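You operate a simulated robot arm through the tools that you are given. There is no shell and no other tool.

You are at the controls of a simulated robot arm. One attempt, no reset.

TASK
Dye the middle of the sample on the light box, light it and file it by its pinholes.
Fine: dauber from the pad and back; more than one hole means rework; lamp off; leave the other samples. Set down upright: wooden dauber. A coat counts when it lies all over at full strength: go over it till it gets no stronger.

It is judged by the outcome, as a careful person would: the job done as asked, and still so three seconds after it is handed in. It fails if anything else is knocked over, pushed out of place, dropped, spilled or broken.

THE ROBOT
A 7-joint arm with a two-finger parallel gripper, fixed in place. Base frame: the origin is on the floor under the middle of its stand, x ahead of it, y to its left, z up; the work surface is at about z = 850. Readings come in mm, rad, newtons and seconds.
With the tool pointing down near the work surface it reaches from about 240 to 680 mm from the base axis. Its first joint turns from -1.152 to 1.152 rad. Payload 2.4 kg.
The tool frame sits at the grasp point between the pads (the TCP): z along the fingers, y along the line on which they close. The tips reach 30 mm beyond it. Largest opening 94 mm; finger width 28, thickness 10; the body of the gripper, 50 by 96 mm, starts 55 mm behind the TCP.
Orientation is that of the tool frame in the base frame, as a unit quaternion [x, y, z, w]. With the fingers straight down and closing along the base's y, the tool's x points along the base's -x, its y along +y and its z along -z.

THE INTERFACE
- The arm moves only by the tool play_rows. Its argument "series" is text: rows parted by semicolons, each of 6 numbers parted by spaces: the shift along the base's x, y, z in mm, then the turn, a rotation vector about the base's x, y, z in degrees. In form: dx dy dz ax ay az; .... A call has 1 to 20 rows; each row shifts and turns the commanded pose from where the row before left it. "claw" is the closure in counts, from 0 (fully open) to 255 (shut), set as the call begins (left out, the last holds). A row lasts 0.2 s, in which the tool goes at most 50 mm and 0.15 rad; a call with a longer step from one row to the next is refused whole, and so is a gripper value outside its range. Where a pose cannot be reached the arm comes as near as it can. A force on the tool above 40 N (or 10 N above the force at the start of the call, whichever is more), or a blocked arm, ends the call early, and 0.2 s more pass. Each finger travels about 153 mm/s and halts on what it meets, pressing with about 45 N; the grip force reading is that of the motor and also rises with nothing between the fingers. The clock runs only during rows and for 0.2 s after the last one: add rows that do not move to give the fingers time. It gives the time, the measured TCP pose, the force on the tool (base axes), the opening and the grip force at its end, in the units of the frame above (readings bear some noise), with the torque about the TCP (base axes, N m) and any sound that the robot's microphone picked up.
- Cameras (640 x 400 px; columns grow to the right, rows downward): "scene" is fixed at [54.4, 467.2, 1449.1]; the picture's right is [-0.82, -0.57, 0.00], its down [-0.29, 0.42, -0.86] and it looks along [0.49, -0.71, -0.51] (base axes); focal length 327 px, centre (320, 200). "wrist" rides on the gripper at [76, 14, -103] in the tool frame; the picture's right is [-0.18, 0.98, 0.00], its down [-0.75, -0.14, -0.64] and it looks along [-0.63, -0.12, 0.77] (tool axes); focal length 243 px, centre (320, 200). There is no depth. A picture from a camera that has moved, and an enlarged one, comes with that camera's place and axes in the base frame and with its lens. The place of the scene camera against the robot may be out by one fixed shift of up to 25 mm in any direction.
- capture(camera): a new picture of that camera. It takes no simulated time.
- enlarge(camera, box): a new picture of the part [left, top, right, bottom] of that camera's present view, enlarged. It takes no simulated time.
- finish_job(): hands the job in; it is judged then, once.

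Places have to be worked out from the pictures, the camera data and where the tool is seen. Open the gripper and draw the arm clear of the work before you hand the job in, unless the task says otherwise.

The tools are called after "Call:" as name(argument=value, ...) on one line, values as JSON. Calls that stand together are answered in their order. play_rows: Moves the arm, as the interface text tells. Its arguments: {"type":"object","properties":{"series":{"type":"string"},"claw":{"type":"number"}},"required":["series"]} The other tools are called the same way: capture (camera) takes a picture; enlarge (camera, box) takes an enlarged picture of a part of a camera's view; finish_job () hands the job in.

At the start:

```text
time_s: 0.0
tcp_pos: [463.3, 92.7, 1262.3]
orientation: [0.0, 1.0, 0.0, 0.0]
ft_force: [0.5, 0.1, -0.4]
torque: [0.02, 0.0, 0.01]
width: 94.1
finger_force: 0.0
```

scene: 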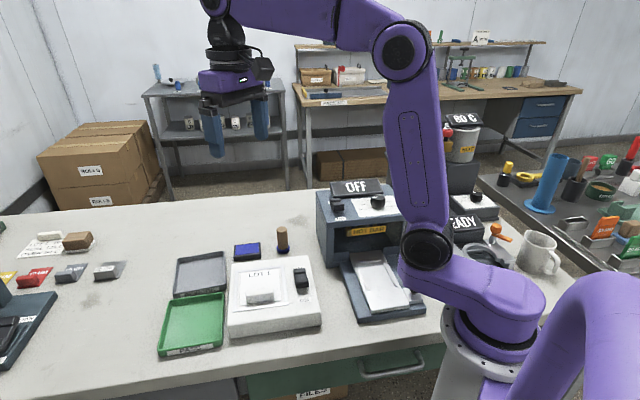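
wrist: 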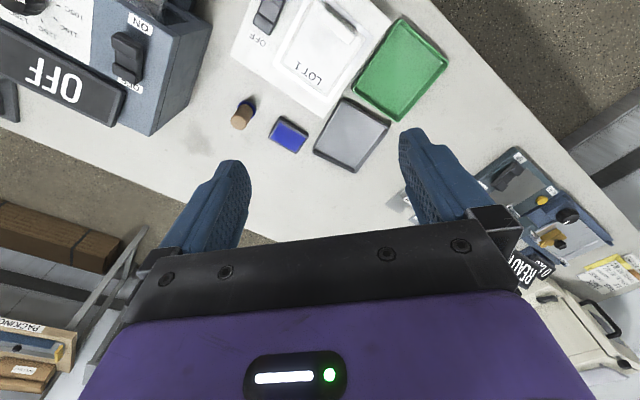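

I begin by looking closer at the light box, dauber, pad and trays before moving.

Call:
enlarge(camera="scene", box=[140, 210, 340, 370])

Call:
enlarge(camera="scene", box=[0, 210, 160, 370])

Call:
enlarge(camera="wrist", box=[220, 0, 460, 180])

Call:
enlarge(camera="scene", box=[300, 170, 500, 330])

```text
2.50 times, centred on (240, 290) of scene
camera zoom: at [54.4, 467.2, 1449.1], right [-0.82, -0.57, 0.0], down [-0.29, 0.42, -0.86], along [0.49, -0.71, -0.51], focal length 818 px, centre (520, -25)
```

zoom: 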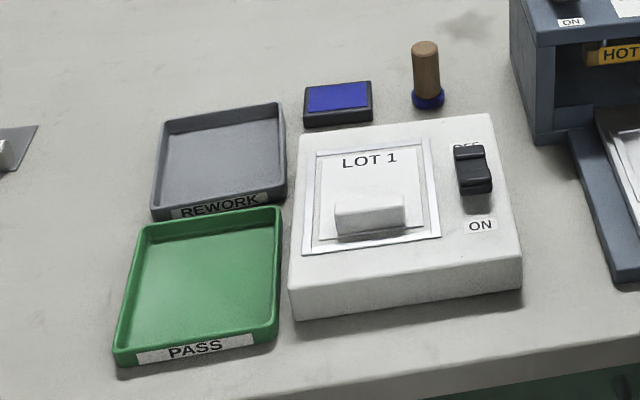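

```text
2.50 times, centred on (80, 290) of scene
camera zoom: at [54.4, 467.2, 1449.1], right [-0.82, -0.57, 0.0], down [-0.29, 0.42, -0.86], along [0.49, -0.71, -0.51], focal length 818 px, centre (920, -25)
```

zoom: 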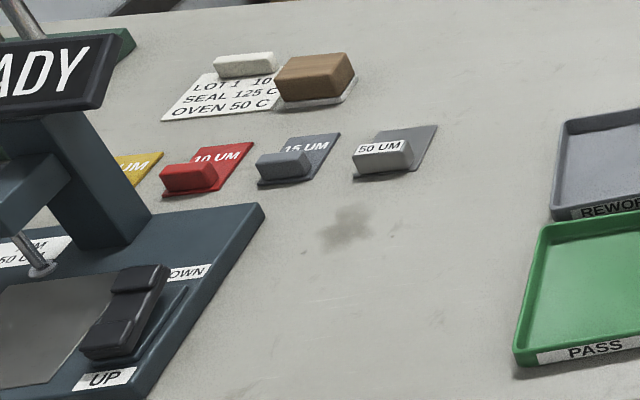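

```text
2.22 times, centred on (340, 90) of wrist
camera zoom: at [386.6, 106.1, 1366.0], right [0.18, 0.98, 0.0], down [0.75, -0.14, 0.64], along [0.63, -0.12, -0.77], focal length 539 px, centre (276, 444)
```

zoom: 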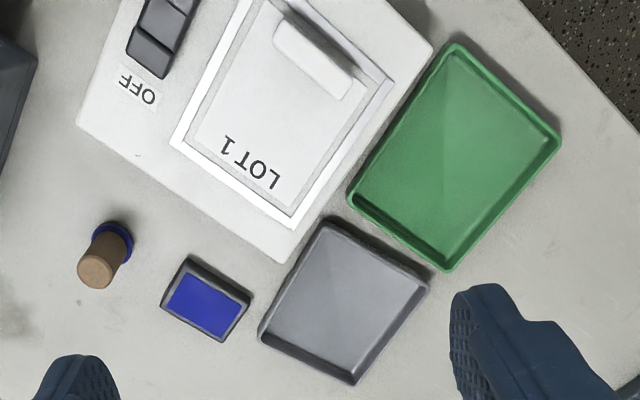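

```text
2.50 times, centred on (400, 250) of scene
camera zoom: at [54.4, 467.2, 1449.1], right [-0.82, -0.57, 0.0], down [-0.29, 0.42, -0.86], along [0.49, -0.71, -0.51], focal length 818 px, centre (120, 75)
```

zoom: 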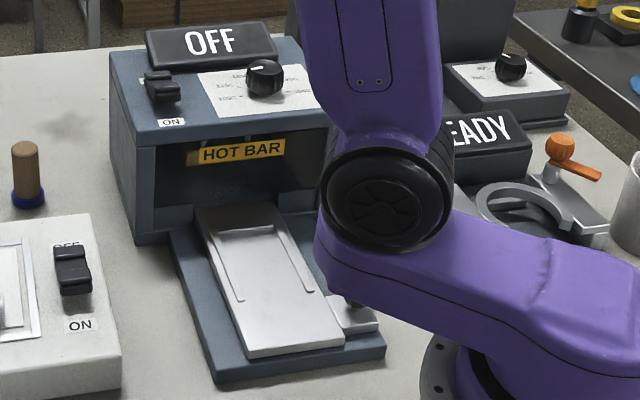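

The sample with its tab lies on a light box turned about 45° near (437, 75); the dauber stands near (536, -79) and the pad near (603, -7). I move the wrist camera lower and back to look at the box from closer.

Call:
play_rows(series="-27 2 -35 0 0 0; -27 2 -35 0 0 0; -27 2 -35 0 0 0; -27 1 -35 0 0 0; -27 1 -35 0 0 0; -28 1 -35 0 0 0; 0 0 0 0 0 0", claw=0)

Call:
capture(camera="wrist")

Call:
capture(camera="scene")

```text
time_s: 1.6
tcp_pos: [301.2, 98.4, 1052.9]
orientation: [0.001, 1.0, 0.0, 0.001]
ft_force: [0.2, 0.7, -0.1]
torque: [-0.01, -0.01, -0.01]
width: 93.9
finger_force: 0.1
```

```text
taken
camera wrist: at [224.4, 113.8, 1156.5], right [0.18, 0.98, 0.0], down [0.75, -0.14, 0.64], along [0.63, -0.12, -0.77], focal length 243 px, centre (320, 200)
```

wrist: 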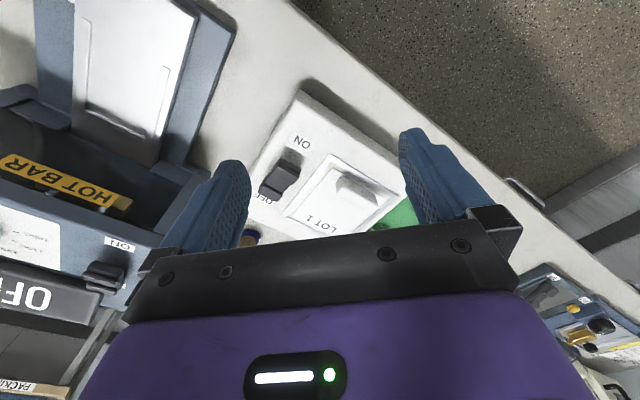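

```text
taken
```

scene: 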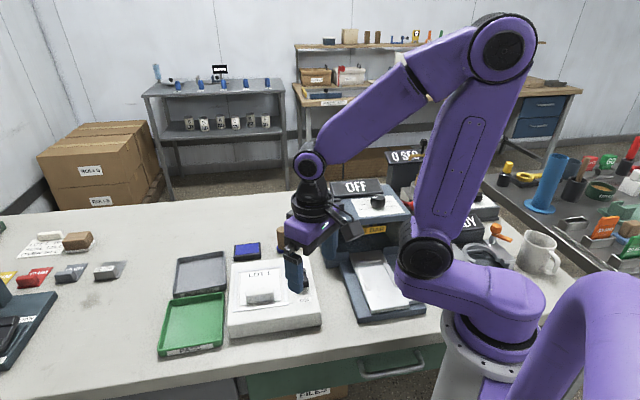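

The camera mostly sees what is under the tool, so I move the TCP above the light box centre and turn 45° to line the fingers up with the box.

Call:
play_rows(series="22 -4 0 0 0 7.5; 22 -4 0 0 0 7.5; 22 -4 0 0 0 7.5; 22 -4 0 0 0 7.5; 24 -4 0 0 0 7.5; 24 -3 0 0 0 7.5; 0 0 0 0 0 0", claw=0)

Call:
capture(camera="wrist")

Call:
enlarge(camera="wrist", box=[220, 0, 460, 180])

```text
time_s: 3.2
tcp_pos: [437.4, 76.6, 1052.7]
orientation: [-0.384, 0.923, 0.0, 0.0]
ft_force: [-0.3, -0.3, -0.6]
torque: [0.02, -0.02, 0.01]
width: 93.8
finger_force: 0.0
```

```text
taken
camera wrist: at [372.8, 33.0, 1155.5], right [-0.57, 0.82, 0.0], down [0.63, 0.43, 0.64], along [0.53, 0.36, -0.77], focal length 243 px, centre (320, 200)
```

wrist: 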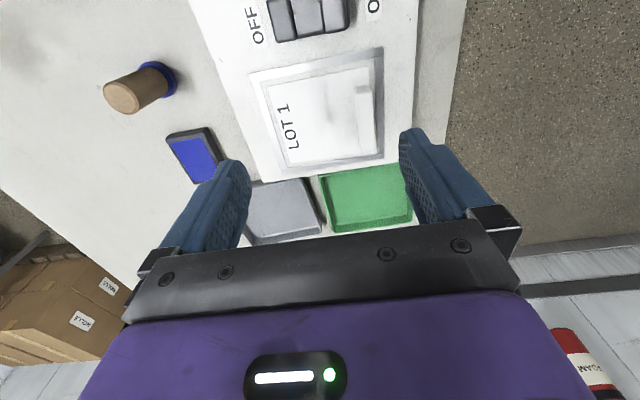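

```text
2.22 times, centred on (340, 90) of wrist
camera zoom: at [372.8, 33.0, 1155.5], right [-0.57, 0.82, 0.0], down [0.63, 0.43, 0.64], along [0.53, 0.36, -0.77], focal length 539 px, centre (276, 444)
```

zoom: 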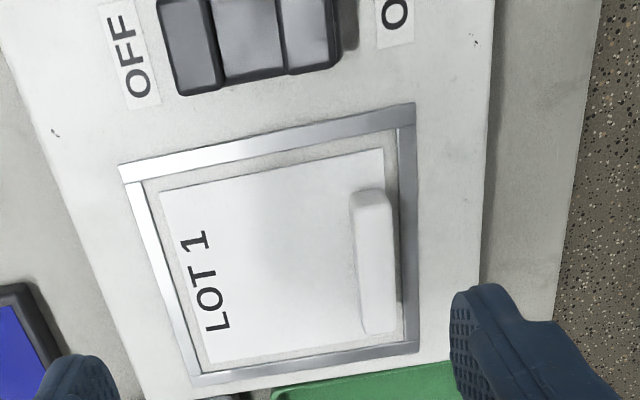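

I can now see the sheet (LOT 1 label on one side, tab on the other), the frame and the rocker. I enlarge the details of the sheet, dauber and rocker.

Call:
enlarge(camera="wrist", box=[260, 50, 400, 170])

Call:
enlarge(camera="wrist", box=[90, 50, 230, 190])

Call:
enlarge(camera="wrist", box=[230, 0, 400, 60])

Call:
enlarge(camera="scene", box=[220, 230, 340, 350])

```text
3.33 times, centred on (330, 110) of wrist
camera zoom: at [372.8, 33.0, 1155.5], right [-0.57, 0.82, 0.0], down [0.63, 0.43, 0.64], along [0.53, 0.36, -0.77], focal length 809 px, centre (287, 500)
```

zoom: 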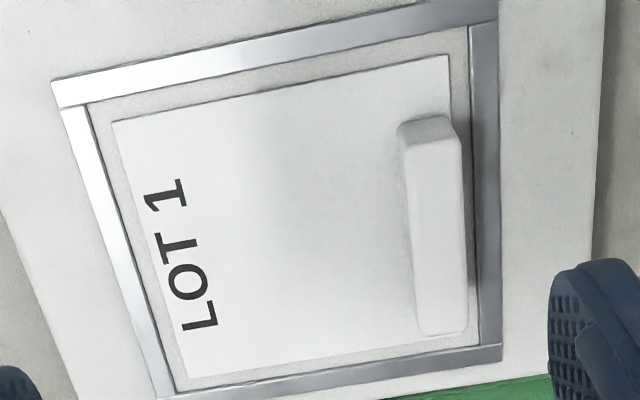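

```text
2.86 times, centred on (160, 120) of wrist
camera zoom: at [372.8, 33.0, 1155.5], right [-0.57, 0.82, 0.0], down [0.63, 0.43, 0.64], along [0.53, 0.36, -0.77], focal length 693 px, centre (777, 429)
```

zoom: 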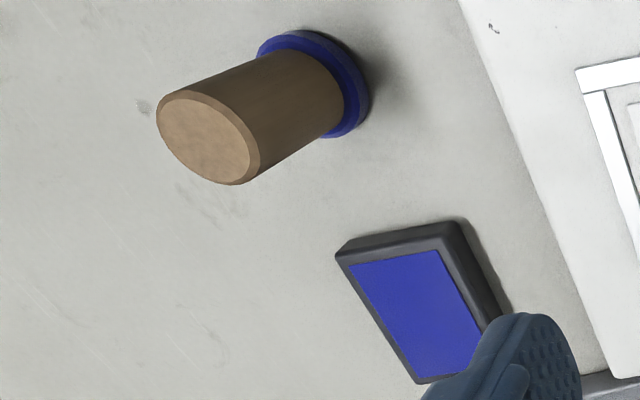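

```text
3.76 times, centred on (315, 30) of wrist
camera zoom: at [372.8, 33.0, 1155.5], right [-0.57, 0.82, 0.0], down [0.63, 0.43, 0.64], along [0.53, 0.36, -0.77], focal length 913 px, centre (339, 840)
```

zoom: 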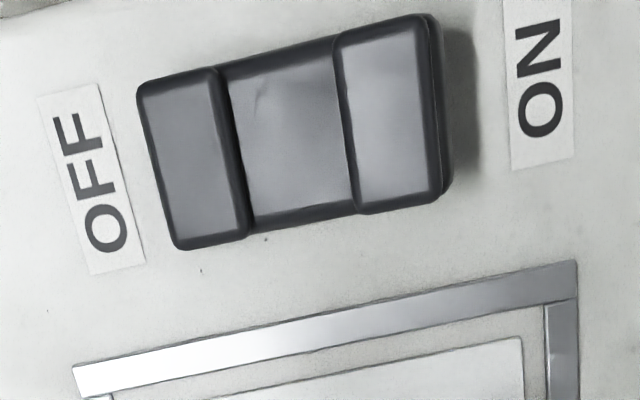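

```text
3.33 times, centred on (280, 290) of scene
camera zoom: at [54.4, 467.2, 1449.1], right [-0.82, -0.57, 0.0], down [-0.29, 0.42, -0.86], along [0.49, -0.71, -0.51], focal length 1091 px, centre (453, -100)
```

zoom: 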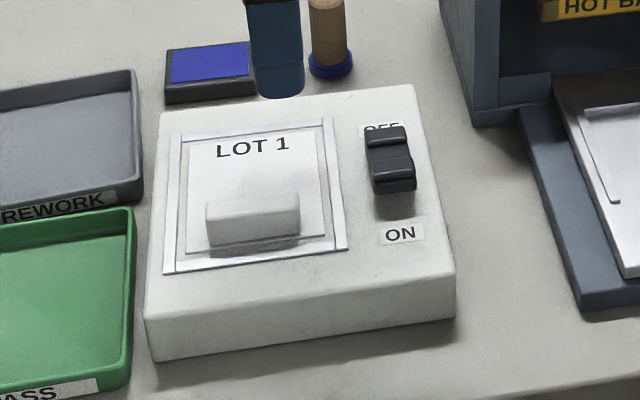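

The rocker's OFF end is down, and the sheet shows no dye yet. I move above the dauber near (537, -80), turning the fingers to close along the other diagonal, for a good look at it.

Call:
play_rows(series="8.3 -13 0 0 0 -7.5; 8.3 -13 0 0 0 -7.5; 8.3 -13 0 0 0 -7.5; 8.3 -13 0 0 0 -7.5; 8.3 -13 0 0 0 -7.5; 8.3 -13 0 0 0 -7.5; 8.3 -13 0 0 0 -7.5; 8.3 -13 0 0 0 -7.5; 8.3 -13 0 0 0 -7.5; 8.3 -13 0 0 0 -7.5; 8.3 -13 0 0 0 -7.5; 8.3 -13 0 0 0 -7.5; 0 0 0 0 0 0", claw=0)

Call:
capture(camera="wrist")

Call:
enlarge(camera="wrist", box=[220, 0, 460, 180])

Call:
capture(camera="scene")

```text
time_s: 6.0
tcp_pos: [536.5, -77.6, 1051.4]
orientation: [0.384, 0.923, 0.0, -0.001]
ft_force: [0.2, 0.1, 0.8]
torque: [0.0, -0.01, 0.01]
width: 94.1
finger_force: 0.1
```

```text
taken
camera wrist: at [491.7, -14.1, 1155.7], right [0.83, 0.56, 0.0], down [0.43, -0.63, 0.64], along [0.36, -0.53, -0.77], focal length 243 px, centre (320, 200)
```

wrist: 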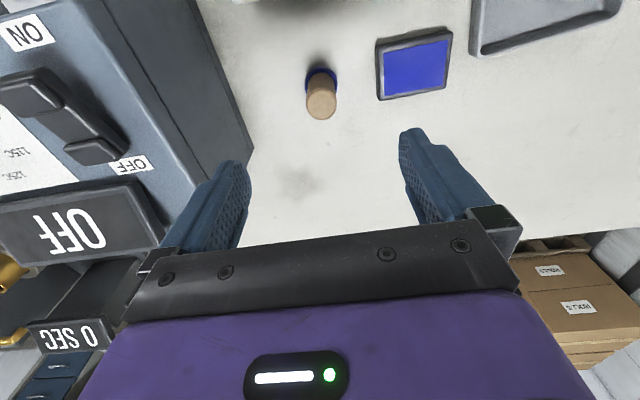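

```text
2.22 times, centred on (340, 90) of wrist
camera zoom: at [491.7, -14.1, 1155.7], right [0.83, 0.56, 0.0], down [0.43, -0.63, 0.64], along [0.36, -0.53, -0.77], focal length 539 px, centre (276, 444)
```

zoom: 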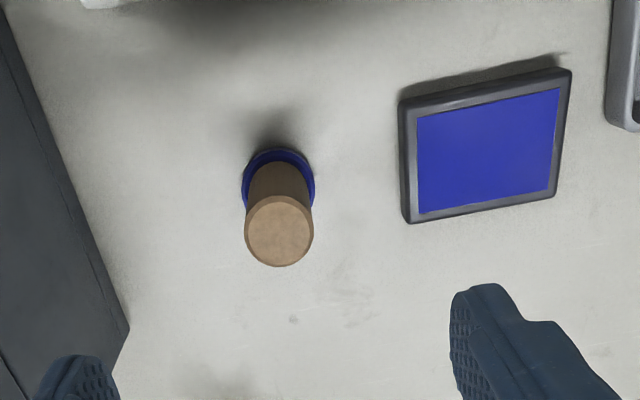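

```text
taken
```

scene: 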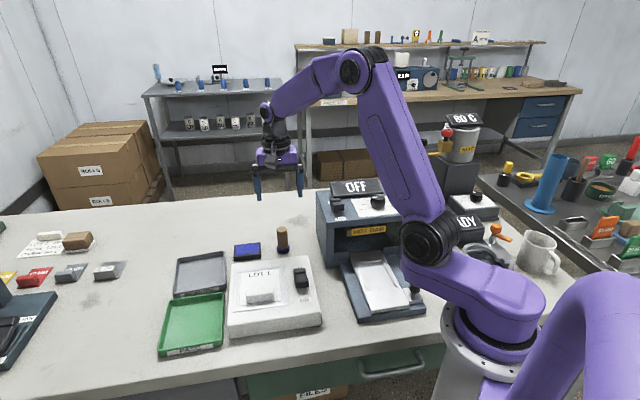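

The dauber stands almost exactly under the TCP (foot about 38 mm wide, handle about 30 mm, top near z 920). I descend to TCP z ≈ 908 with the fingers open and check before closing.

Call:
play_rows(series="0 0 -40 0 0 0; 0 0 -40 0 0 0; 0 -0.3 -35 0 0 0; 0 0 -20 0 0 0; 0 0 -8 0 0 0; 0 0 0 0 0 0", claw=0)

Call:
capture(camera="wrist")

Call:
capture(camera="scene")

```text
time_s: 7.4
tcp_pos: [536.9, -78.0, 909.2]
orientation: [0.383, 0.924, 0.0, 0.0]
ft_force: [0.2, 0.0, 0.2]
torque: [-0.02, -0.01, 0.01]
width: 93.9
finger_force: 0.0
```

```text
taken
camera wrist: at [492.2, -14.2, 1012.8], right [0.83, 0.56, 0.0], down [0.43, -0.63, 0.64], along [0.36, -0.53, -0.77], focal length 243 px, centre (320, 200)
```

wrist: 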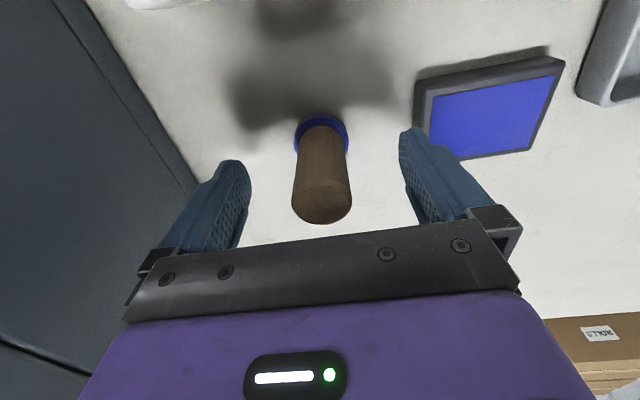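

```text
taken
```

scene: 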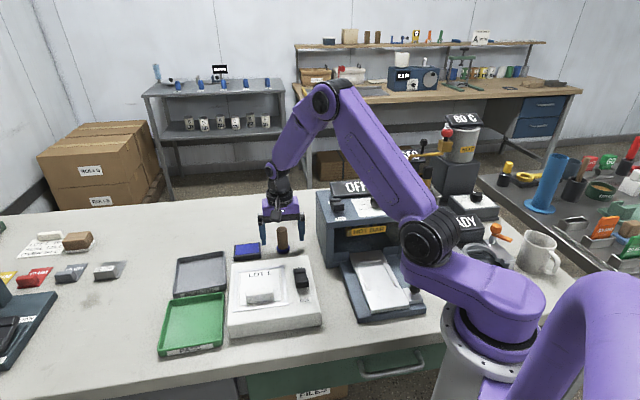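

The handle is centred between the fingers. I close on it and hold for a few rows.

Call:
play_rows(series="0 0 0 0 0 0; 0 0 0 0 0 0; 0 0 0 0 0 0; 0 0 0 0 0 0", claw=255)

Call:
capture(camera="wrist")

```text
time_s: 8.4
tcp_pos: [538.0, -78.1, 909.1]
orientation: [0.382, 0.924, 0.0, 0.0]
ft_force: [-1.3, -0.7, -0.7]
torque: [0.01, -0.03, -0.01]
width: 28.9
finger_force: 45.0
```

```text
taken
camera wrist: at [492.1, -14.1, 1012.9], right [0.83, 0.56, 0.0], down [0.43, -0.63, 0.64], along [0.36, -0.53, -0.77], focal length 243 px, centre (320, 200)
```

wrist: 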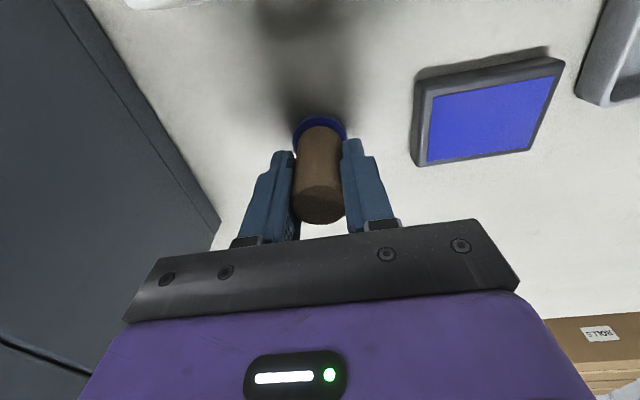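

The dauber is held (28.9 mm). I lift it 45 mm and carry it over the ink pad centre near (606, -5).

Call:
play_rows(series="0 0 10 0 0 0; 0 0 35 0 0 0; 22 24 0 0 0 0; 23 24 0 0 0 0; 23 24 0 0 0 0; 0 0 -5 0 0 0; 0 0 0 0 0 0", claw=255)

Call:
capture(camera="wrist")

Call:
enlarge(camera="scene", box=[200, 180, 320, 280])

```text
time_s: 10.0
tcp_pos: [602.6, -6.2, 949.3]
orientation: [0.382, 0.924, 0.0, -0.001]
ft_force: [-0.3, 0.2, 0.2]
torque: [0.02, -0.01, 0.01]
width: 28.5
finger_force: 45.0
```

```text
taken
camera wrist: at [558.8, 58.0, 1053.0], right [0.83, 0.56, 0.0], down [0.43, -0.63, 0.64], along [0.36, -0.53, -0.77], focal length 243 px, centre (320, 200)
```

wrist: 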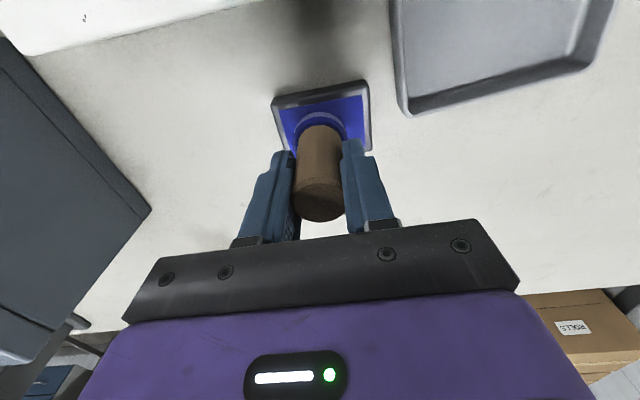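

```text
4.00 times, centred on (260, 230) of scene
camera zoom: at [54.4, 467.2, 1449.1], right [-0.82, -0.57, 0.0], down [-0.29, 0.42, -0.86], along [0.49, -0.71, -0.51], focal length 1309 px, centre (560, 80)
```

zoom: 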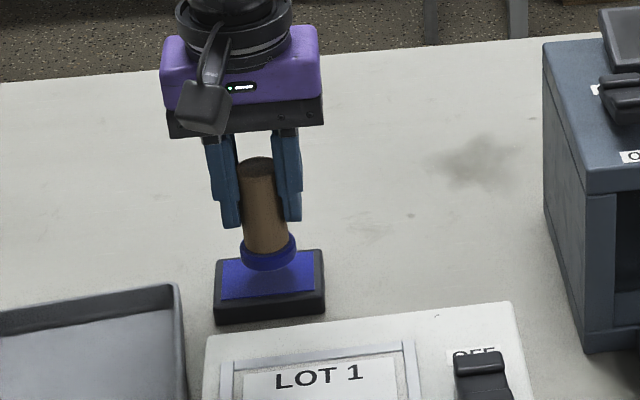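

The foot hangs over the pad, about 20 mm above it. I lower carefully and watch the force.

Call:
play_rows(series="0 0 -8 0 0 0; 0 0 -6 0 0 0; 0 0 0 0 0 0", claw=255)

Call:
enlarge(camera="scene", box=[210, 200, 300, 275])

```text
time_s: 10.8
tcp_pos: [603.1, -7.1, 934.2]
orientation: [0.382, 0.924, 0.0, 0.001]
ft_force: [-0.3, -0.8, -0.7]
torque: [0.02, 0.01, 0.01]
width: 28.8
finger_force: 45.0
```

```text
5.33 times, centred on (255, 238) of scene
camera zoom: at [54.4, 467.2, 1449.1], right [-0.82, -0.57, 0.0], down [-0.29, 0.42, -0.86], along [0.49, -0.71, -0.51], focal length 1745 px, centre (667, 0)
```

zoom: 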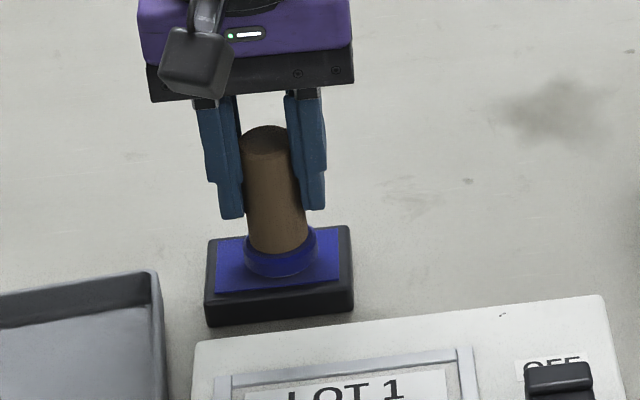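

No contact yet. I go on down in 2 mm steps.

Call:
play_rows(series="0 0 -2 0 0 0; 0 0 -2 0 0 0; 0 0 0 0 0 0", claw=255)

```text
time_s: 11.6
tcp_pos: [603.8, -6.1, 932.1]
orientation: [0.383, 0.924, 0.0, 0.0]
ft_force: [-0.1, -0.2, -1.4]
torque: [-0.01, 0.0, 0.01]
width: 28.5
finger_force: 45.3
```

Still free (force within noise); I lower further in 2 mm steps.

Call:
play_rows(series="0 0 -2 0 0 0; 0 0 -2 0 0 0; 0 0 0 0 0 0", claw=255)

```text
time_s: 12.4
tcp_pos: [604.3, -7.5, 928.9]
orientation: [0.382, 0.924, 0.001, 0.002]
ft_force: [-9.0, 1.4, 29.6]
torque: [0.45, 0.22, 0.11]
width: 28.7
finger_force: 44.9
```

Contact with the pad at about 30 N, pad top near z ≈ 870; the foot is inked. I lift off and look at the dauber.

Call:
play_rows(series="0 0 2 0 0 0; 0 0 10 0 0 0; 0 0 30 0 0 0; 0 0 30 0 0 0; 0 0 0 0 0 0", claw=255)

Call:
capture(camera="wrist")

Call:
enlarge(camera="scene", box=[200, 180, 320, 280])

```text
time_s: 13.6
tcp_pos: [603.9, -6.1, 1000.7]
orientation: [0.382, 0.924, 0.001, 0.0]
ft_force: [-0.2, -0.6, -0.4]
torque: [0.02, -0.02, -0.01]
width: 28.5
finger_force: 44.8
```

```text
taken
camera wrist: at [559.5, 58.0, 1104.3], right [0.83, 0.56, 0.0], down [0.43, -0.63, 0.64], along [0.36, -0.53, -0.77], focal length 243 px, centre (320, 200)
```

wrist: 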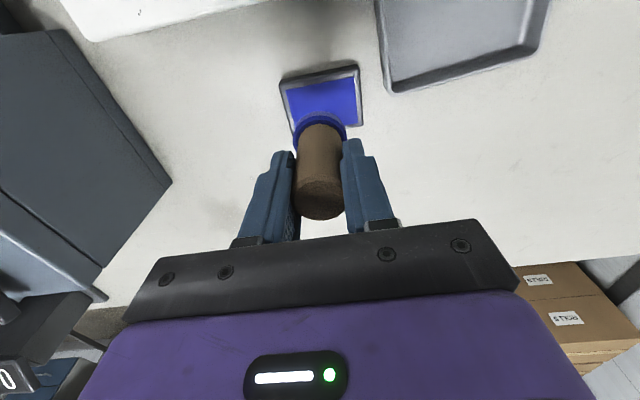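

```text
4.00 times, centred on (260, 230) of scene
camera zoom: at [54.4, 467.2, 1449.1], right [-0.82, -0.57, 0.0], down [-0.29, 0.42, -0.86], along [0.49, -0.71, -0.51], focal length 1309 px, centre (560, 80)
```

zoom: 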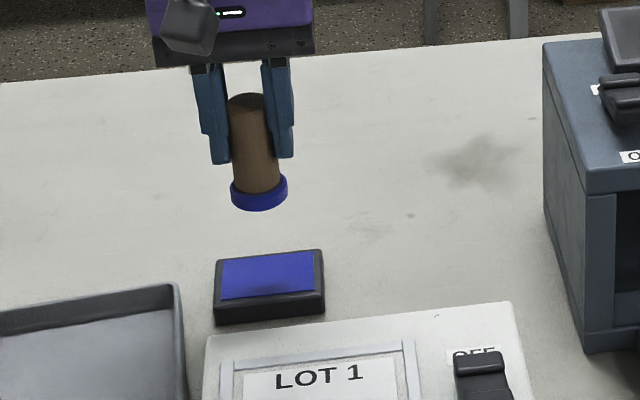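

The dauber hangs straight and the ink pad is undisturbed. I carry the dauber over the sheet's middle, about (456, 96), at a safe height and look.

Call:
play_rows(series="-37 25.5 0 0 0 0; -37 25.5 0 0 0 0; -37 25.5 0 0 0 0; -37 25.5 0 0 0 0; 0 0 0 0 0 0", claw=255)

Call:
capture(camera="wrist")

Call:
enlarge(camera="wrist", box=[200, 0, 440, 180])

Call:
enlarge(camera="scene", box=[215, 215, 335, 335])

```text
time_s: 14.8
tcp_pos: [454.3, 95.5, 998.4]
orientation: [0.383, 0.924, 0.0, 0.0]
ft_force: [-0.3, 0.0, -0.3]
torque: [-0.02, -0.01, 0.0]
width: 28.5
finger_force: 45.0
```

```text
taken
camera wrist: at [409.8, 159.3, 1101.8], right [0.83, 0.56, 0.0], down [0.43, -0.63, 0.64], along [0.36, -0.53, -0.77], focal length 243 px, centre (320, 200)
```

wrist: 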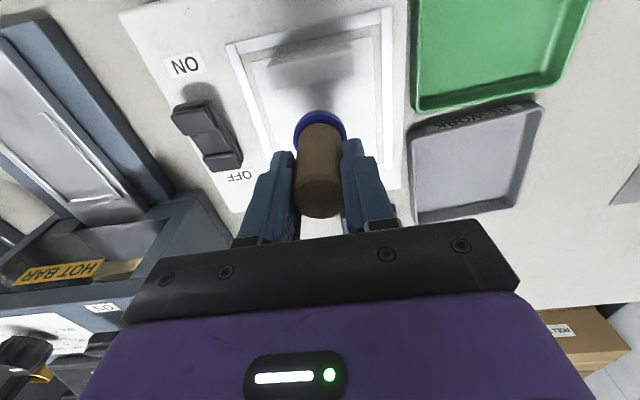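

```text
2.22 times, centred on (320, 90) of wrist
camera zoom: at [409.8, 159.3, 1101.8], right [0.83, 0.56, 0.0], down [0.43, -0.63, 0.64], along [0.36, -0.53, -0.77], focal length 539 px, centre (320, 444)
```

zoom: 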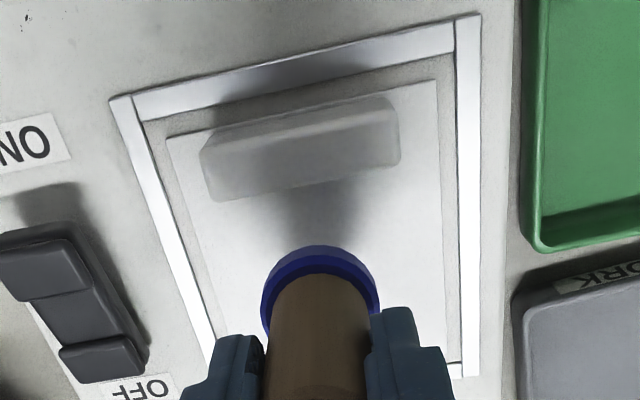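

```text
3.33 times, centred on (275, 275) of scene
camera zoom: at [54.4, 467.2, 1449.1], right [-0.82, -0.57, 0.0], down [-0.29, 0.42, -0.86], along [0.49, -0.71, -0.51], focal length 1091 px, centre (470, -50)
```

zoom: 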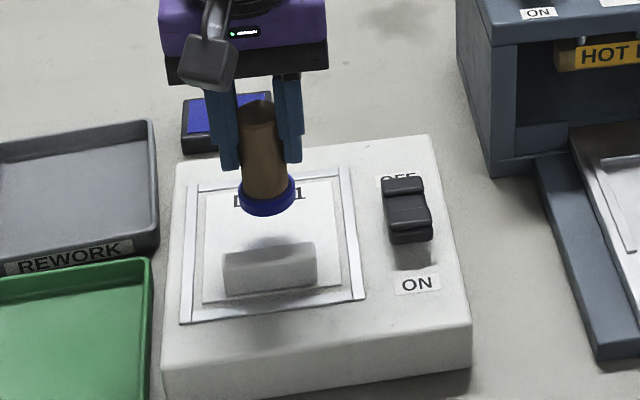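

Triangulating the sheet corners from two views gives a sheet top at z ≈ 894 and a sheet centre at about (455, 95.5), with the foot right above it. I lower towards contact, expected at TCP z ≈ 953.

Call:
play_rows(series="-0.5 -0.5 -20 0 0 0; 0 0 -14 0 0 0; 0 0 -6 0 0 0; 0 0 0 0 0 0", claw=255)

Call:
enlarge(camera="scene", box=[215, 215, 335, 335])

```text
time_s: 15.7
tcp_pos: [455.0, 95.6, 961.7]
orientation: [0.382, 0.924, 0.0, 0.001]
ft_force: [-4.4, -1.6, 13.3]
torque: [-0.2, 0.33, -0.04]
width: 28.7
finger_force: 44.2
stopped in row 4: the force on the tool passed its limit at 44 N (the readings are from after the stop); the commanded pose is now the measured one
```

```text
3.33 times, centred on (275, 275) of scene
camera zoom: at [54.1, 467.2, 1449.1], right [-0.82, -0.57, 0.0], down [-0.29, 0.42, -0.86], along [0.49, -0.71, -0.51], focal length 1091 px, centre (470, -50)
```

zoom: 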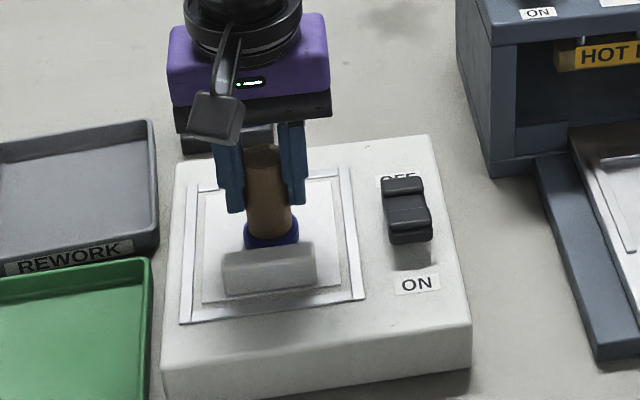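

Contact came at TCP z ≈ 961 (sheet top nearer 902) and the force stop caught it; I now lift off and shift aside to look at the mark.

Call:
play_rows(series="0 0 3 0 0 0; 0 0 20 0 0 0; 0 0 27 0 0 0; 25 -25 10 0 0 0; 25 -25 0 0 0 0; 0 0 0 0 0 0", claw=255)

Call:
capture(camera="wrist")

Call:
enlarge(camera="wrist", box=[200, 0, 440, 180])

Call:
enlarge(camera="scene", box=[215, 235, 335, 335])

```text
time_s: 17.1
tcp_pos: [505.3, 45.0, 1020.8]
orientation: [0.382, 0.924, 0.0, 0.001]
ft_force: [-0.6, -0.5, -0.5]
torque: [-0.01, -0.02, -0.01]
width: 28.9
finger_force: 45.5
```

```text
taken
camera wrist: at [461.2, 109.2, 1124.9], right [0.82, 0.57, 0.0], down [0.43, -0.63, 0.64], along [0.37, -0.53, -0.77], focal length 243 px, centre (320, 200)
```

wrist: 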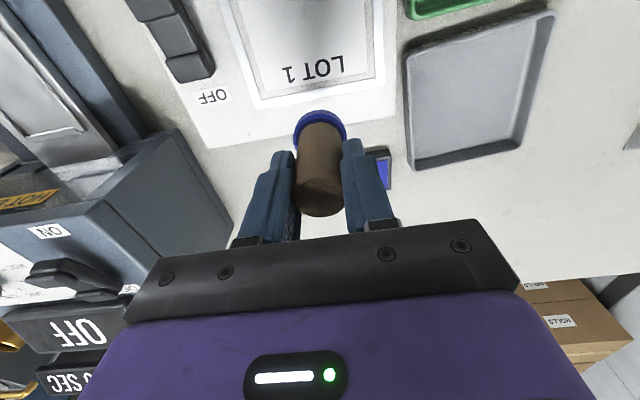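

```text
2.22 times, centred on (320, 90) of wrist
camera zoom: at [461.2, 109.2, 1124.9], right [0.82, 0.57, 0.0], down [0.43, -0.63, 0.64], along [0.37, -0.53, -0.77], focal length 539 px, centre (320, 444)
```

zoom: 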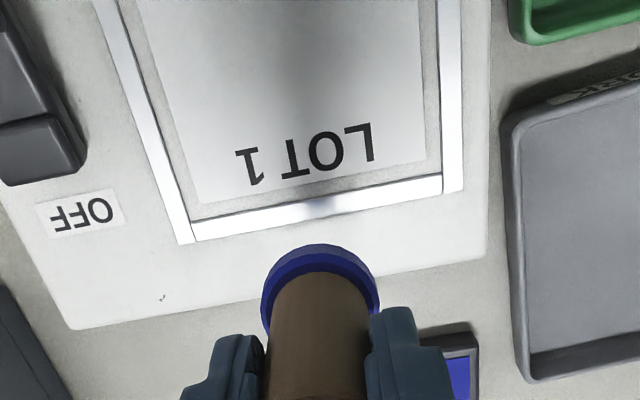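

```text
4.00 times, centred on (275, 285) of scene
camera zoom: at [54.4, 467.2, 1449.1], right [-0.82, -0.57, 0.0], down [-0.29, 0.42, -0.86], along [0.49, -0.71, -0.51], focal length 1309 px, centre (500, -140)
```

zoom: 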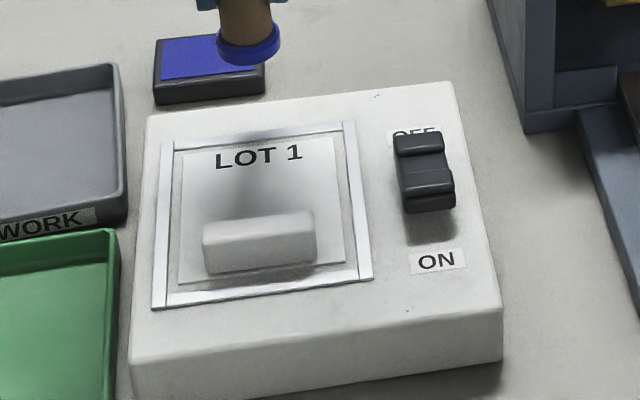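

I see no clear dye mark yet. I enlarge the sheet strongly in both views to check.

Call:
enlarge(camera="scene", box=[250, 262, 310, 312])

Call:
enlarge(camera="wrist", box=[240, 0, 400, 100])

```text
8.00 times, centred on (280, 287) of scene
camera zoom: at [54.4, 467.2, 1449.1], right [-0.82, -0.57, 0.0], down [-0.29, 0.42, -0.86], along [0.49, -0.71, -0.51], focal length 2618 px, centre (640, -496)
```

zoom: 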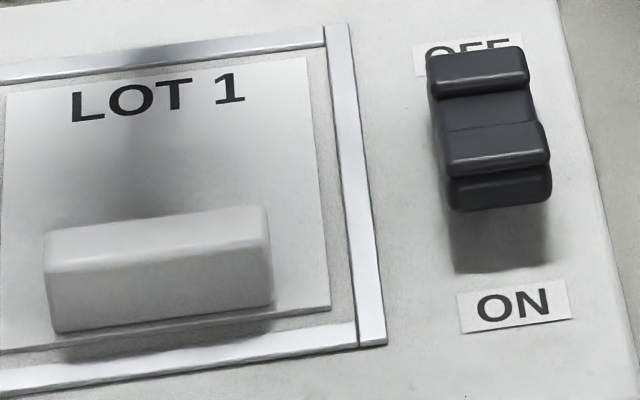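

```text
4.00 times, centred on (320, 50) of wrist
camera zoom: at [461.2, 109.2, 1124.9], right [0.82, 0.57, 0.0], down [0.43, -0.63, 0.64], along [0.37, -0.53, -0.77], focal length 970 px, centre (320, 800)
```

zoom: 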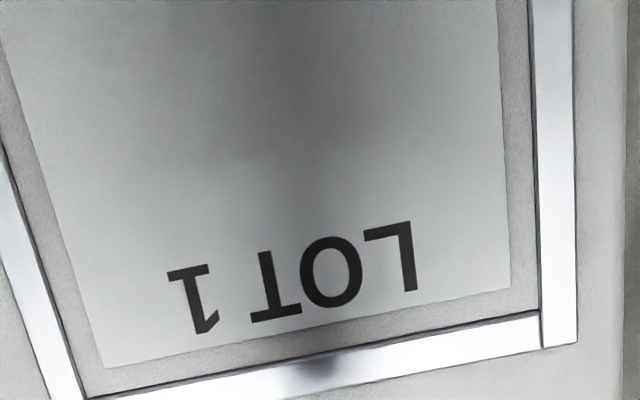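

No dye is visible, so the dab or the inking was too brief or the dauber had not taken up ink. I go back to the pad to ink it again with a longer, steady contact.

Call:
play_rows(series="34 -17 0 0 0 0; 34 -17 0 0 0 0; 33 -16.5 -10 0 0 0; 0 0 -40 0 0 0; 0 0 -30 0 0 0; 0 0 -9 0 0 0; 0 0 0 0 0 0", claw=255)

Call:
enlarge(camera="wrist", box=[240, 60, 400, 240])

Call:
enlarge(camera="scene", box=[210, 200, 300, 275])

```text
time_s: 18.7
tcp_pos: [606.3, -6.4, 933.4]
orientation: [0.383, 0.924, 0.001, 0.002]
ft_force: [-9.0, -1.0, 29.1]
torque: [-0.24, 0.72, -0.06]
width: 28.7
finger_force: 44.8
```

```text
2.22 times, centred on (320, 150) of wrist
camera zoom: at [560.9, 57.9, 1037.1], right [0.82, 0.57, 0.0], down [0.43, -0.63, 0.64], along [0.37, -0.53, -0.76], focal length 539 px, centre (320, 311)
```

zoom: 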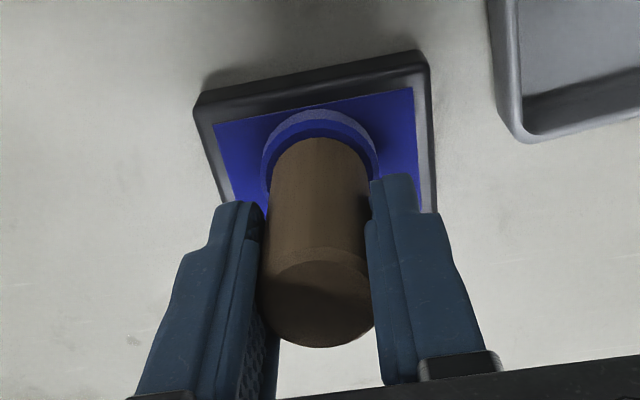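

```text
5.33 times, centred on (255, 238) of scene
camera zoom: at [53.6, 467.2, 1449.1], right [-0.82, -0.57, 0.0], down [-0.29, 0.42, -0.86], along [0.49, -0.71, -0.51], focal length 1745 px, centre (667, 0)
```

zoom: 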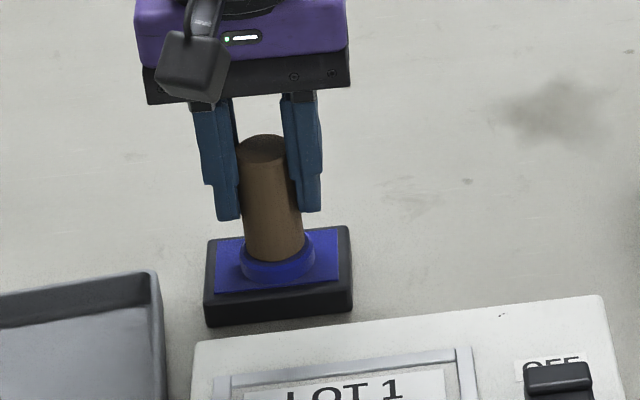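

The foot presses the pad with about 29 N (the dauber has slid a few mm lower in the grip). I ease off by 1 mm and hold for a second so it takes up ink, then lift straight up.

Call:
play_rows(series="0 0 0.7 0 0 0; 0 0 0 0 0 0; 0 0 0 0 0 0; 0 0 0 0 0 0; 0 0 0 0 0 0; 0 0 0 0 0 0", claw=255)

```text
time_s: 20.1
tcp_pos: [606.1, -6.4, 933.1]
orientation: [0.382, 0.924, 0.001, 0.002]
ft_force: [3.7, -4.8, 12.0]
torque: [-0.46, -0.08, 0.04]
width: 28.5
finger_force: 45.5
```

12 N and held. I lift off slowly and carry the dauber back over the sheet middle, stopping about 6 mm above the expected contact.

Call:
play_rows(series="0 0 2 0 0 0; 0 0 13 0 0 0; 0 0 40 0 0 0; 0 0 20 0 0 0; -38 25 0 0 0 0; -38 25 0 0 0 0; -38 25 0 0 0 0; -37 25.4 0 0 0 0; 0 0 -20 0 0 0; 0 0 -15 0 0 0; 0 0 0 0 0 0", claw=255)

Call:
capture(camera="wrist")

Call:
enlarge(camera="scene", box=[215, 215, 335, 335])

```text
time_s: 22.5
tcp_pos: [455.7, 94.7, 973.3]
orientation: [0.383, 0.924, 0.001, 0.001]
ft_force: [-0.1, 0.2, -1.2]
torque: [0.0, -0.02, 0.0]
width: 28.5
finger_force: 45.3
```

```text
taken
camera wrist: at [409.8, 160.6, 1076.2], right [0.82, 0.57, 0.0], down [0.43, -0.63, 0.64], along [0.37, -0.53, -0.77], focal length 243 px, centre (320, 200)
```

wrist: 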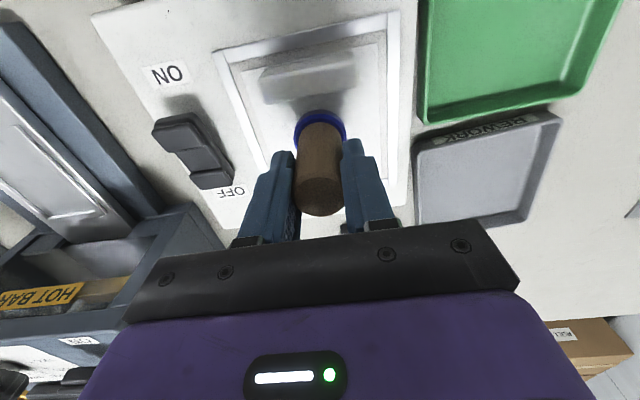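

```text
3.33 times, centred on (275, 275) of scene
camera zoom: at [54.4, 467.2, 1449.1], right [-0.82, -0.57, 0.0], down [-0.29, 0.42, -0.86], along [0.49, -0.71, -0.51], focal length 1091 px, centre (470, -50)
```

zoom: 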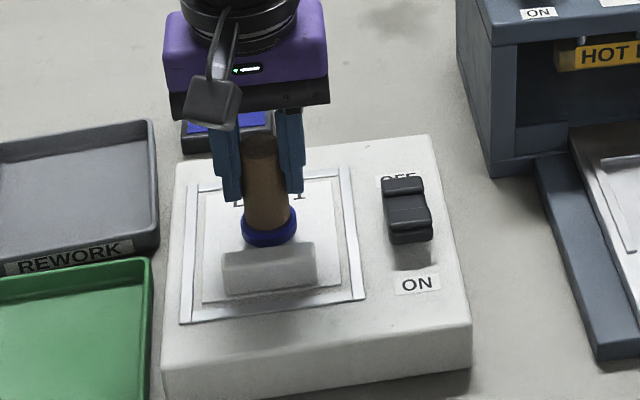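

The foot hangs just above the sheet centre, behind the tab. I lower in small steps and watch for contact.

Call:
play_rows(series="0 0 -2 0 0 0; 0 0 -2 0 0 0; 0 0 -1 0 0 0; 0 0 0 0 0 0", claw=255)

```text
time_s: 23.5
tcp_pos: [456.2, 95.2, 968.9]
orientation: [0.382, 0.924, 0.001, 0.002]
ft_force: [-0.6, -0.1, -0.3]
torque: [0.02, 0.05, 0.03]
width: 28.6
finger_force: 44.7
```

Still free at TCP z ≈ 968; I go on in 1 mm steps.

Call:
play_rows(series="0 0 -1 0 0 0; 0 0 -1 0 0 0; 0 0 0 0 0 0", claw=255)

```text
time_s: 24.3
tcp_pos: [455.6, 96.0, 965.1]
orientation: [0.384, 0.924, 0.0, 0.001]
ft_force: [0.0, -0.4, -0.6]
torque: [-0.02, 0.02, 0.01]
width: 29.1
finger_force: 45.0
```

Call:
play_rows(series="0 0 -1 0 0 0; 0 0 -1 0 0 0; 0 0 0 0 0 0", claw=255)

```text
time_s: 25.1
tcp_pos: [454.4, 95.7, 963.8]
orientation: [0.382, 0.924, 0.001, 0.002]
ft_force: [-4.0, 1.1, 20.3]
torque: [-0.05, 0.26, -0.01]
width: 29.4
finger_force: 45.0
```

Contact on the sheet with about 20 N. I ease off half a millimetre, hold for a second, then lift and step aside to look for dye.

Call:
play_rows(series="0 0 0.4 0 0 0; 0 0 0 0 0 0; 0 0 0 0 0 0; 0 0 0 0 0 0; 0 0 0 0 0 0", claw=255)

Call:
play_rows(series="0 0 2 0 0 0; 0 0 13 0 0 0; 0 0 40 0 0 0; 25 -25 5 0 0 0; 25 -25 0 0 0 0; 0 0 0 0 0 0", claw=255)

Call:
enlarge(camera="wrist", box=[200, 0, 440, 180])

Call:
enlarge(camera="scene", box=[215, 235, 335, 335])

```text
time_s: 26.3
tcp_pos: [455.8, 94.6, 964.5]
orientation: [0.383, 0.924, 0.001, 0.003]
ft_force: [2.3, -0.6, 20.1]
torque: [-0.08, -0.11, -0.03]
width: 29.1
finger_force: 44.8
```

```text
time_s: 27.7
tcp_pos: [505.7, 46.3, 1025.3]
orientation: [0.382, 0.924, 0.001, 0.001]
ft_force: [-1.5, -0.5, 0.1]
torque: [0.01, -0.02, 0.01]
width: 29.0
finger_force: 45.0
```

```text
2.22 times, centred on (320, 90) of wrist
camera zoom: at [460.4, 110.2, 1129.2], right [0.82, 0.57, 0.0], down [0.43, -0.63, 0.64], along [0.36, -0.53, -0.77], focal length 539 px, centre (320, 444)
```

zoom: 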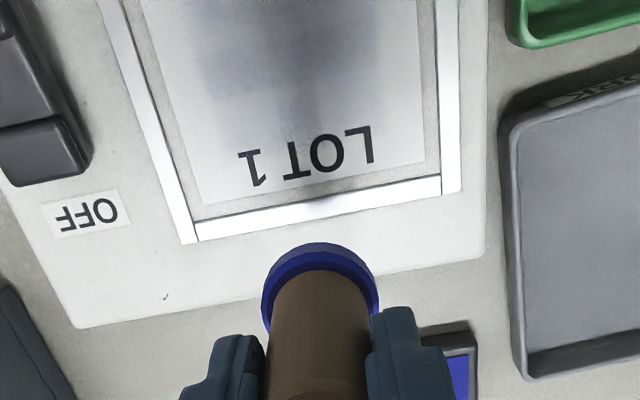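

```text
4.00 times, centred on (275, 285) of scene
camera zoom: at [54.4, 467.2, 1449.1], right [-0.82, -0.57, 0.0], down [-0.29, 0.42, -0.86], along [0.49, -0.71, -0.51], focal length 1309 px, centre (500, -140)
```

zoom: 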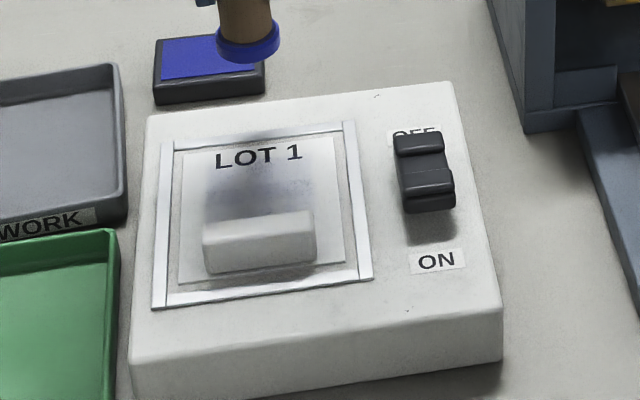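

A faint bluish tint has appeared. I enlarge to see its extent.

Call:
enlarge(camera="scene", box=[250, 265, 310, 310])

Call:
enlarge(camera="wrist", box=[240, 0, 400, 100])

```text
8.89 times, centred on (280, 288) of scene
camera zoom: at [54.4, 467.2, 1449.1], right [-0.82, -0.57, 0.0], down [-0.29, 0.42, -0.86], along [0.49, -0.71, -0.51], focal length 2909 px, centre (676, -578)
```

zoom: 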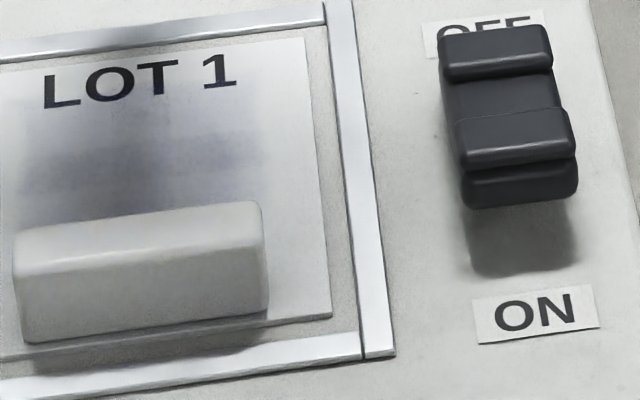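

```text
4.00 times, centred on (320, 50) of wrist
camera zoom: at [460.4, 110.2, 1129.2], right [0.82, 0.57, 0.0], down [0.43, -0.63, 0.64], along [0.36, -0.53, -0.77], focal length 970 px, centre (320, 800)
```

zoom: 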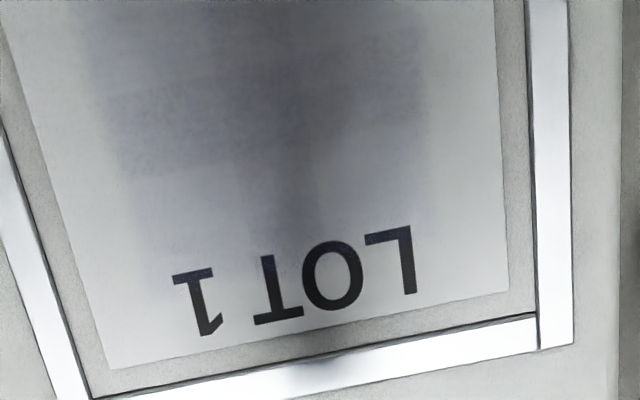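

Faint tint shows in block-like cells about 20 mm wide, reaching about ±30 mm around the centre, so the coat builds with contact. I dab now at two spots towards the tab side, with dwell.

Call:
play_rows(series="-27.1 27.1 -20 0 0 0; -27.1 27.1 -20 0 0 0; 0 0 -13.8 0 0 0; 0 0 -4 0 0 0; 0 0 -2.4 0 0 0; 0 0 0 0 0 0; 0 0 0 0 0 0; 0 0 0 0 0 0; 0 0 0 0 0 0", claw=255)

```text
time_s: 29.7
tcp_pos: [452.1, 99.9, 964.7]
orientation: [0.383, 0.924, 0.002, 0.002]
ft_force: [-0.4, 0.1, 22.3]
torque: [-0.08, 0.05, -0.01]
width: 28.7
finger_force: 44.8
```

Steady 22 N contact. I continue with dabs at R = +18 and R = -18 on the same row.

Call:
play_rows(series="0 0 6.4 0 0 0; -12.7 -12.7 0 0 0 0; 0 0 -4 0 0 0; 0 0 -2.4 0 0 0; 0 0 0 0 0 0; 0 0 0 0 0 0; 0 0 0 0 0 0; 0 0 0 0 0 0; 0 0 6.4 0 0 0; 12.7 12.7 0 0 0 0; 12.7 12.7 0 0 0 0; 0 0 -4 0 0 0; 0 0 -2.4 0 0 0; 0 0 0 0 0 0; 0 0 0 0 0 0; 0 0 0 0 0 0; 0 0 0 0 0 0", claw=255)

```text
time_s: 33.3
tcp_pos: [463.7, 111.9, 965.0]
orientation: [0.383, 0.924, 0.003, 0.002]
ft_force: [-0.6, 1.8, 37.4]
torque: [-0.06, 0.16, -0.03]
width: 29.0
finger_force: 44.5
```

Contact rose to 37 N, so I take the next dabs 1 mm shallower, on the row nearer the label (U = +12).

Call:
play_rows(series="0 0 6.4 0 0 0; 12.7 -12.7 0 0 0 0; 0 0 -4 0 0 0; 0 0 -1.6 0 0 0; 0 0 0 0 0 0; 0 0 0 0 0 0; 0 0 0 0 0 0; 0 0 0 0 0 0; 0 0 5.6 0 0 0; -12.7 -12.7 0 0 0 0; 0 0 -4 0 0 0; 0 0 -1.6 0 0 0; 0 0 0 0 0 0; 0 0 0 0 0 0; 0 0 0 0 0 0; 0 0 0 0 0 0", claw=255)

```text
time_s: 36.7
tcp_pos: [462.3, 86.3, 964.5]
orientation: [0.383, 0.924, 0.001, 0.001]
ft_force: [0.1, -0.6, 4.5]
torque: [-0.09, 0.04, -0.01]
width: 28.9
finger_force: 44.9
```

Only 4.5 N here, so I press this spot 0.6 mm deeper, then dab R = +18 and lift aside to inspect.

Call:
play_rows(series="0 0 -0.7 0 0 0; 0 0 0 0 0 0; 0 0 0 0 0 0; 0 0 0 0 0 0; 0 0 6.3 0 0 0; -12.7 -12.7 0 0 0 0; 0 0 -4 0 0 0; 0 0 -2 0 0 0; 0 0 0 0 0 0; 0 0 0 0 0 0; 0 0 0 0 0 0; 0 0 0 0 0 0", claw=255)

Call:
play_rows(series="0 0 2 0 0 0; 0 0 13 0 0 0; 0 0 40 0 0 0; 40 -15 5 0 0 0; 20 -20 0 0 0 0; 0 0 0 0 0 0", claw=255)

Call:
enlarge(camera="wrist", box=[200, 0, 440, 180])

Call:
enlarge(camera="scene", box=[250, 265, 310, 310])

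```text
time_s: 39.3
tcp_pos: [450.7, 73.6, 965.9]
orientation: [0.383, 0.924, 0.002, 0.002]
ft_force: [-0.4, -0.3, 9.0]
torque: [-0.14, 0.0, -0.04]
width: 29.2
finger_force: 45.3
```

```text
time_s: 40.7
tcp_pos: [511.9, 38.9, 1024.6]
orientation: [0.383, 0.924, 0.0, 0.0]
ft_force: [-0.3, -0.1, 0.3]
torque: [-0.03, 0.02, 0.02]
width: 29.3
finger_force: 45.1
```

```text
2.22 times, centred on (320, 90) of wrist
camera zoom: at [466.8, 104.1, 1128.8], right [0.82, 0.57, 0.0], down [0.43, -0.63, 0.64], along [0.36, -0.53, -0.77], focal length 539 px, centre (320, 444)
```

zoom: 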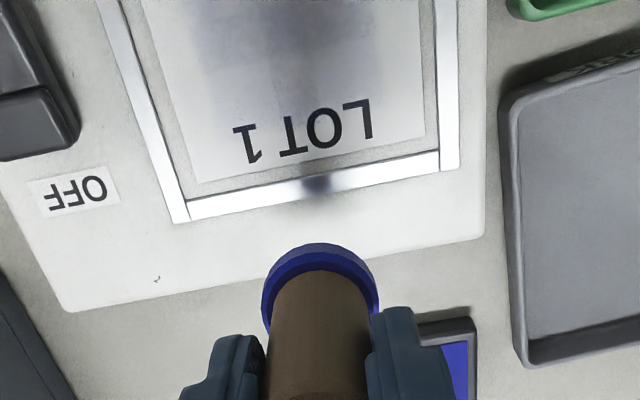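

```text
8.89 times, centred on (280, 288) of scene
camera zoom: at [54.4, 467.2, 1449.1], right [-0.82, -0.57, 0.0], down [-0.29, 0.42, -0.86], along [0.49, -0.71, -0.51], focal length 2909 px, centre (676, -578)
```

zoom: 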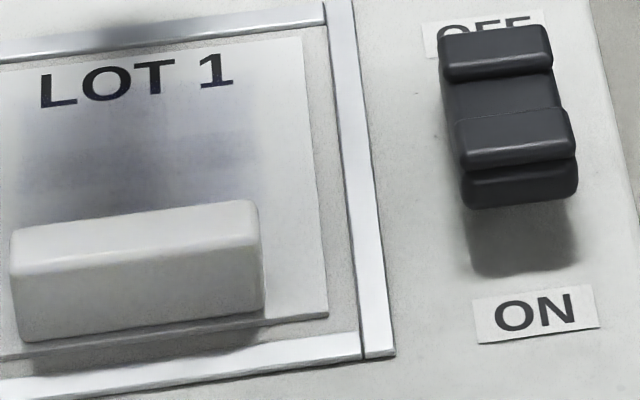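

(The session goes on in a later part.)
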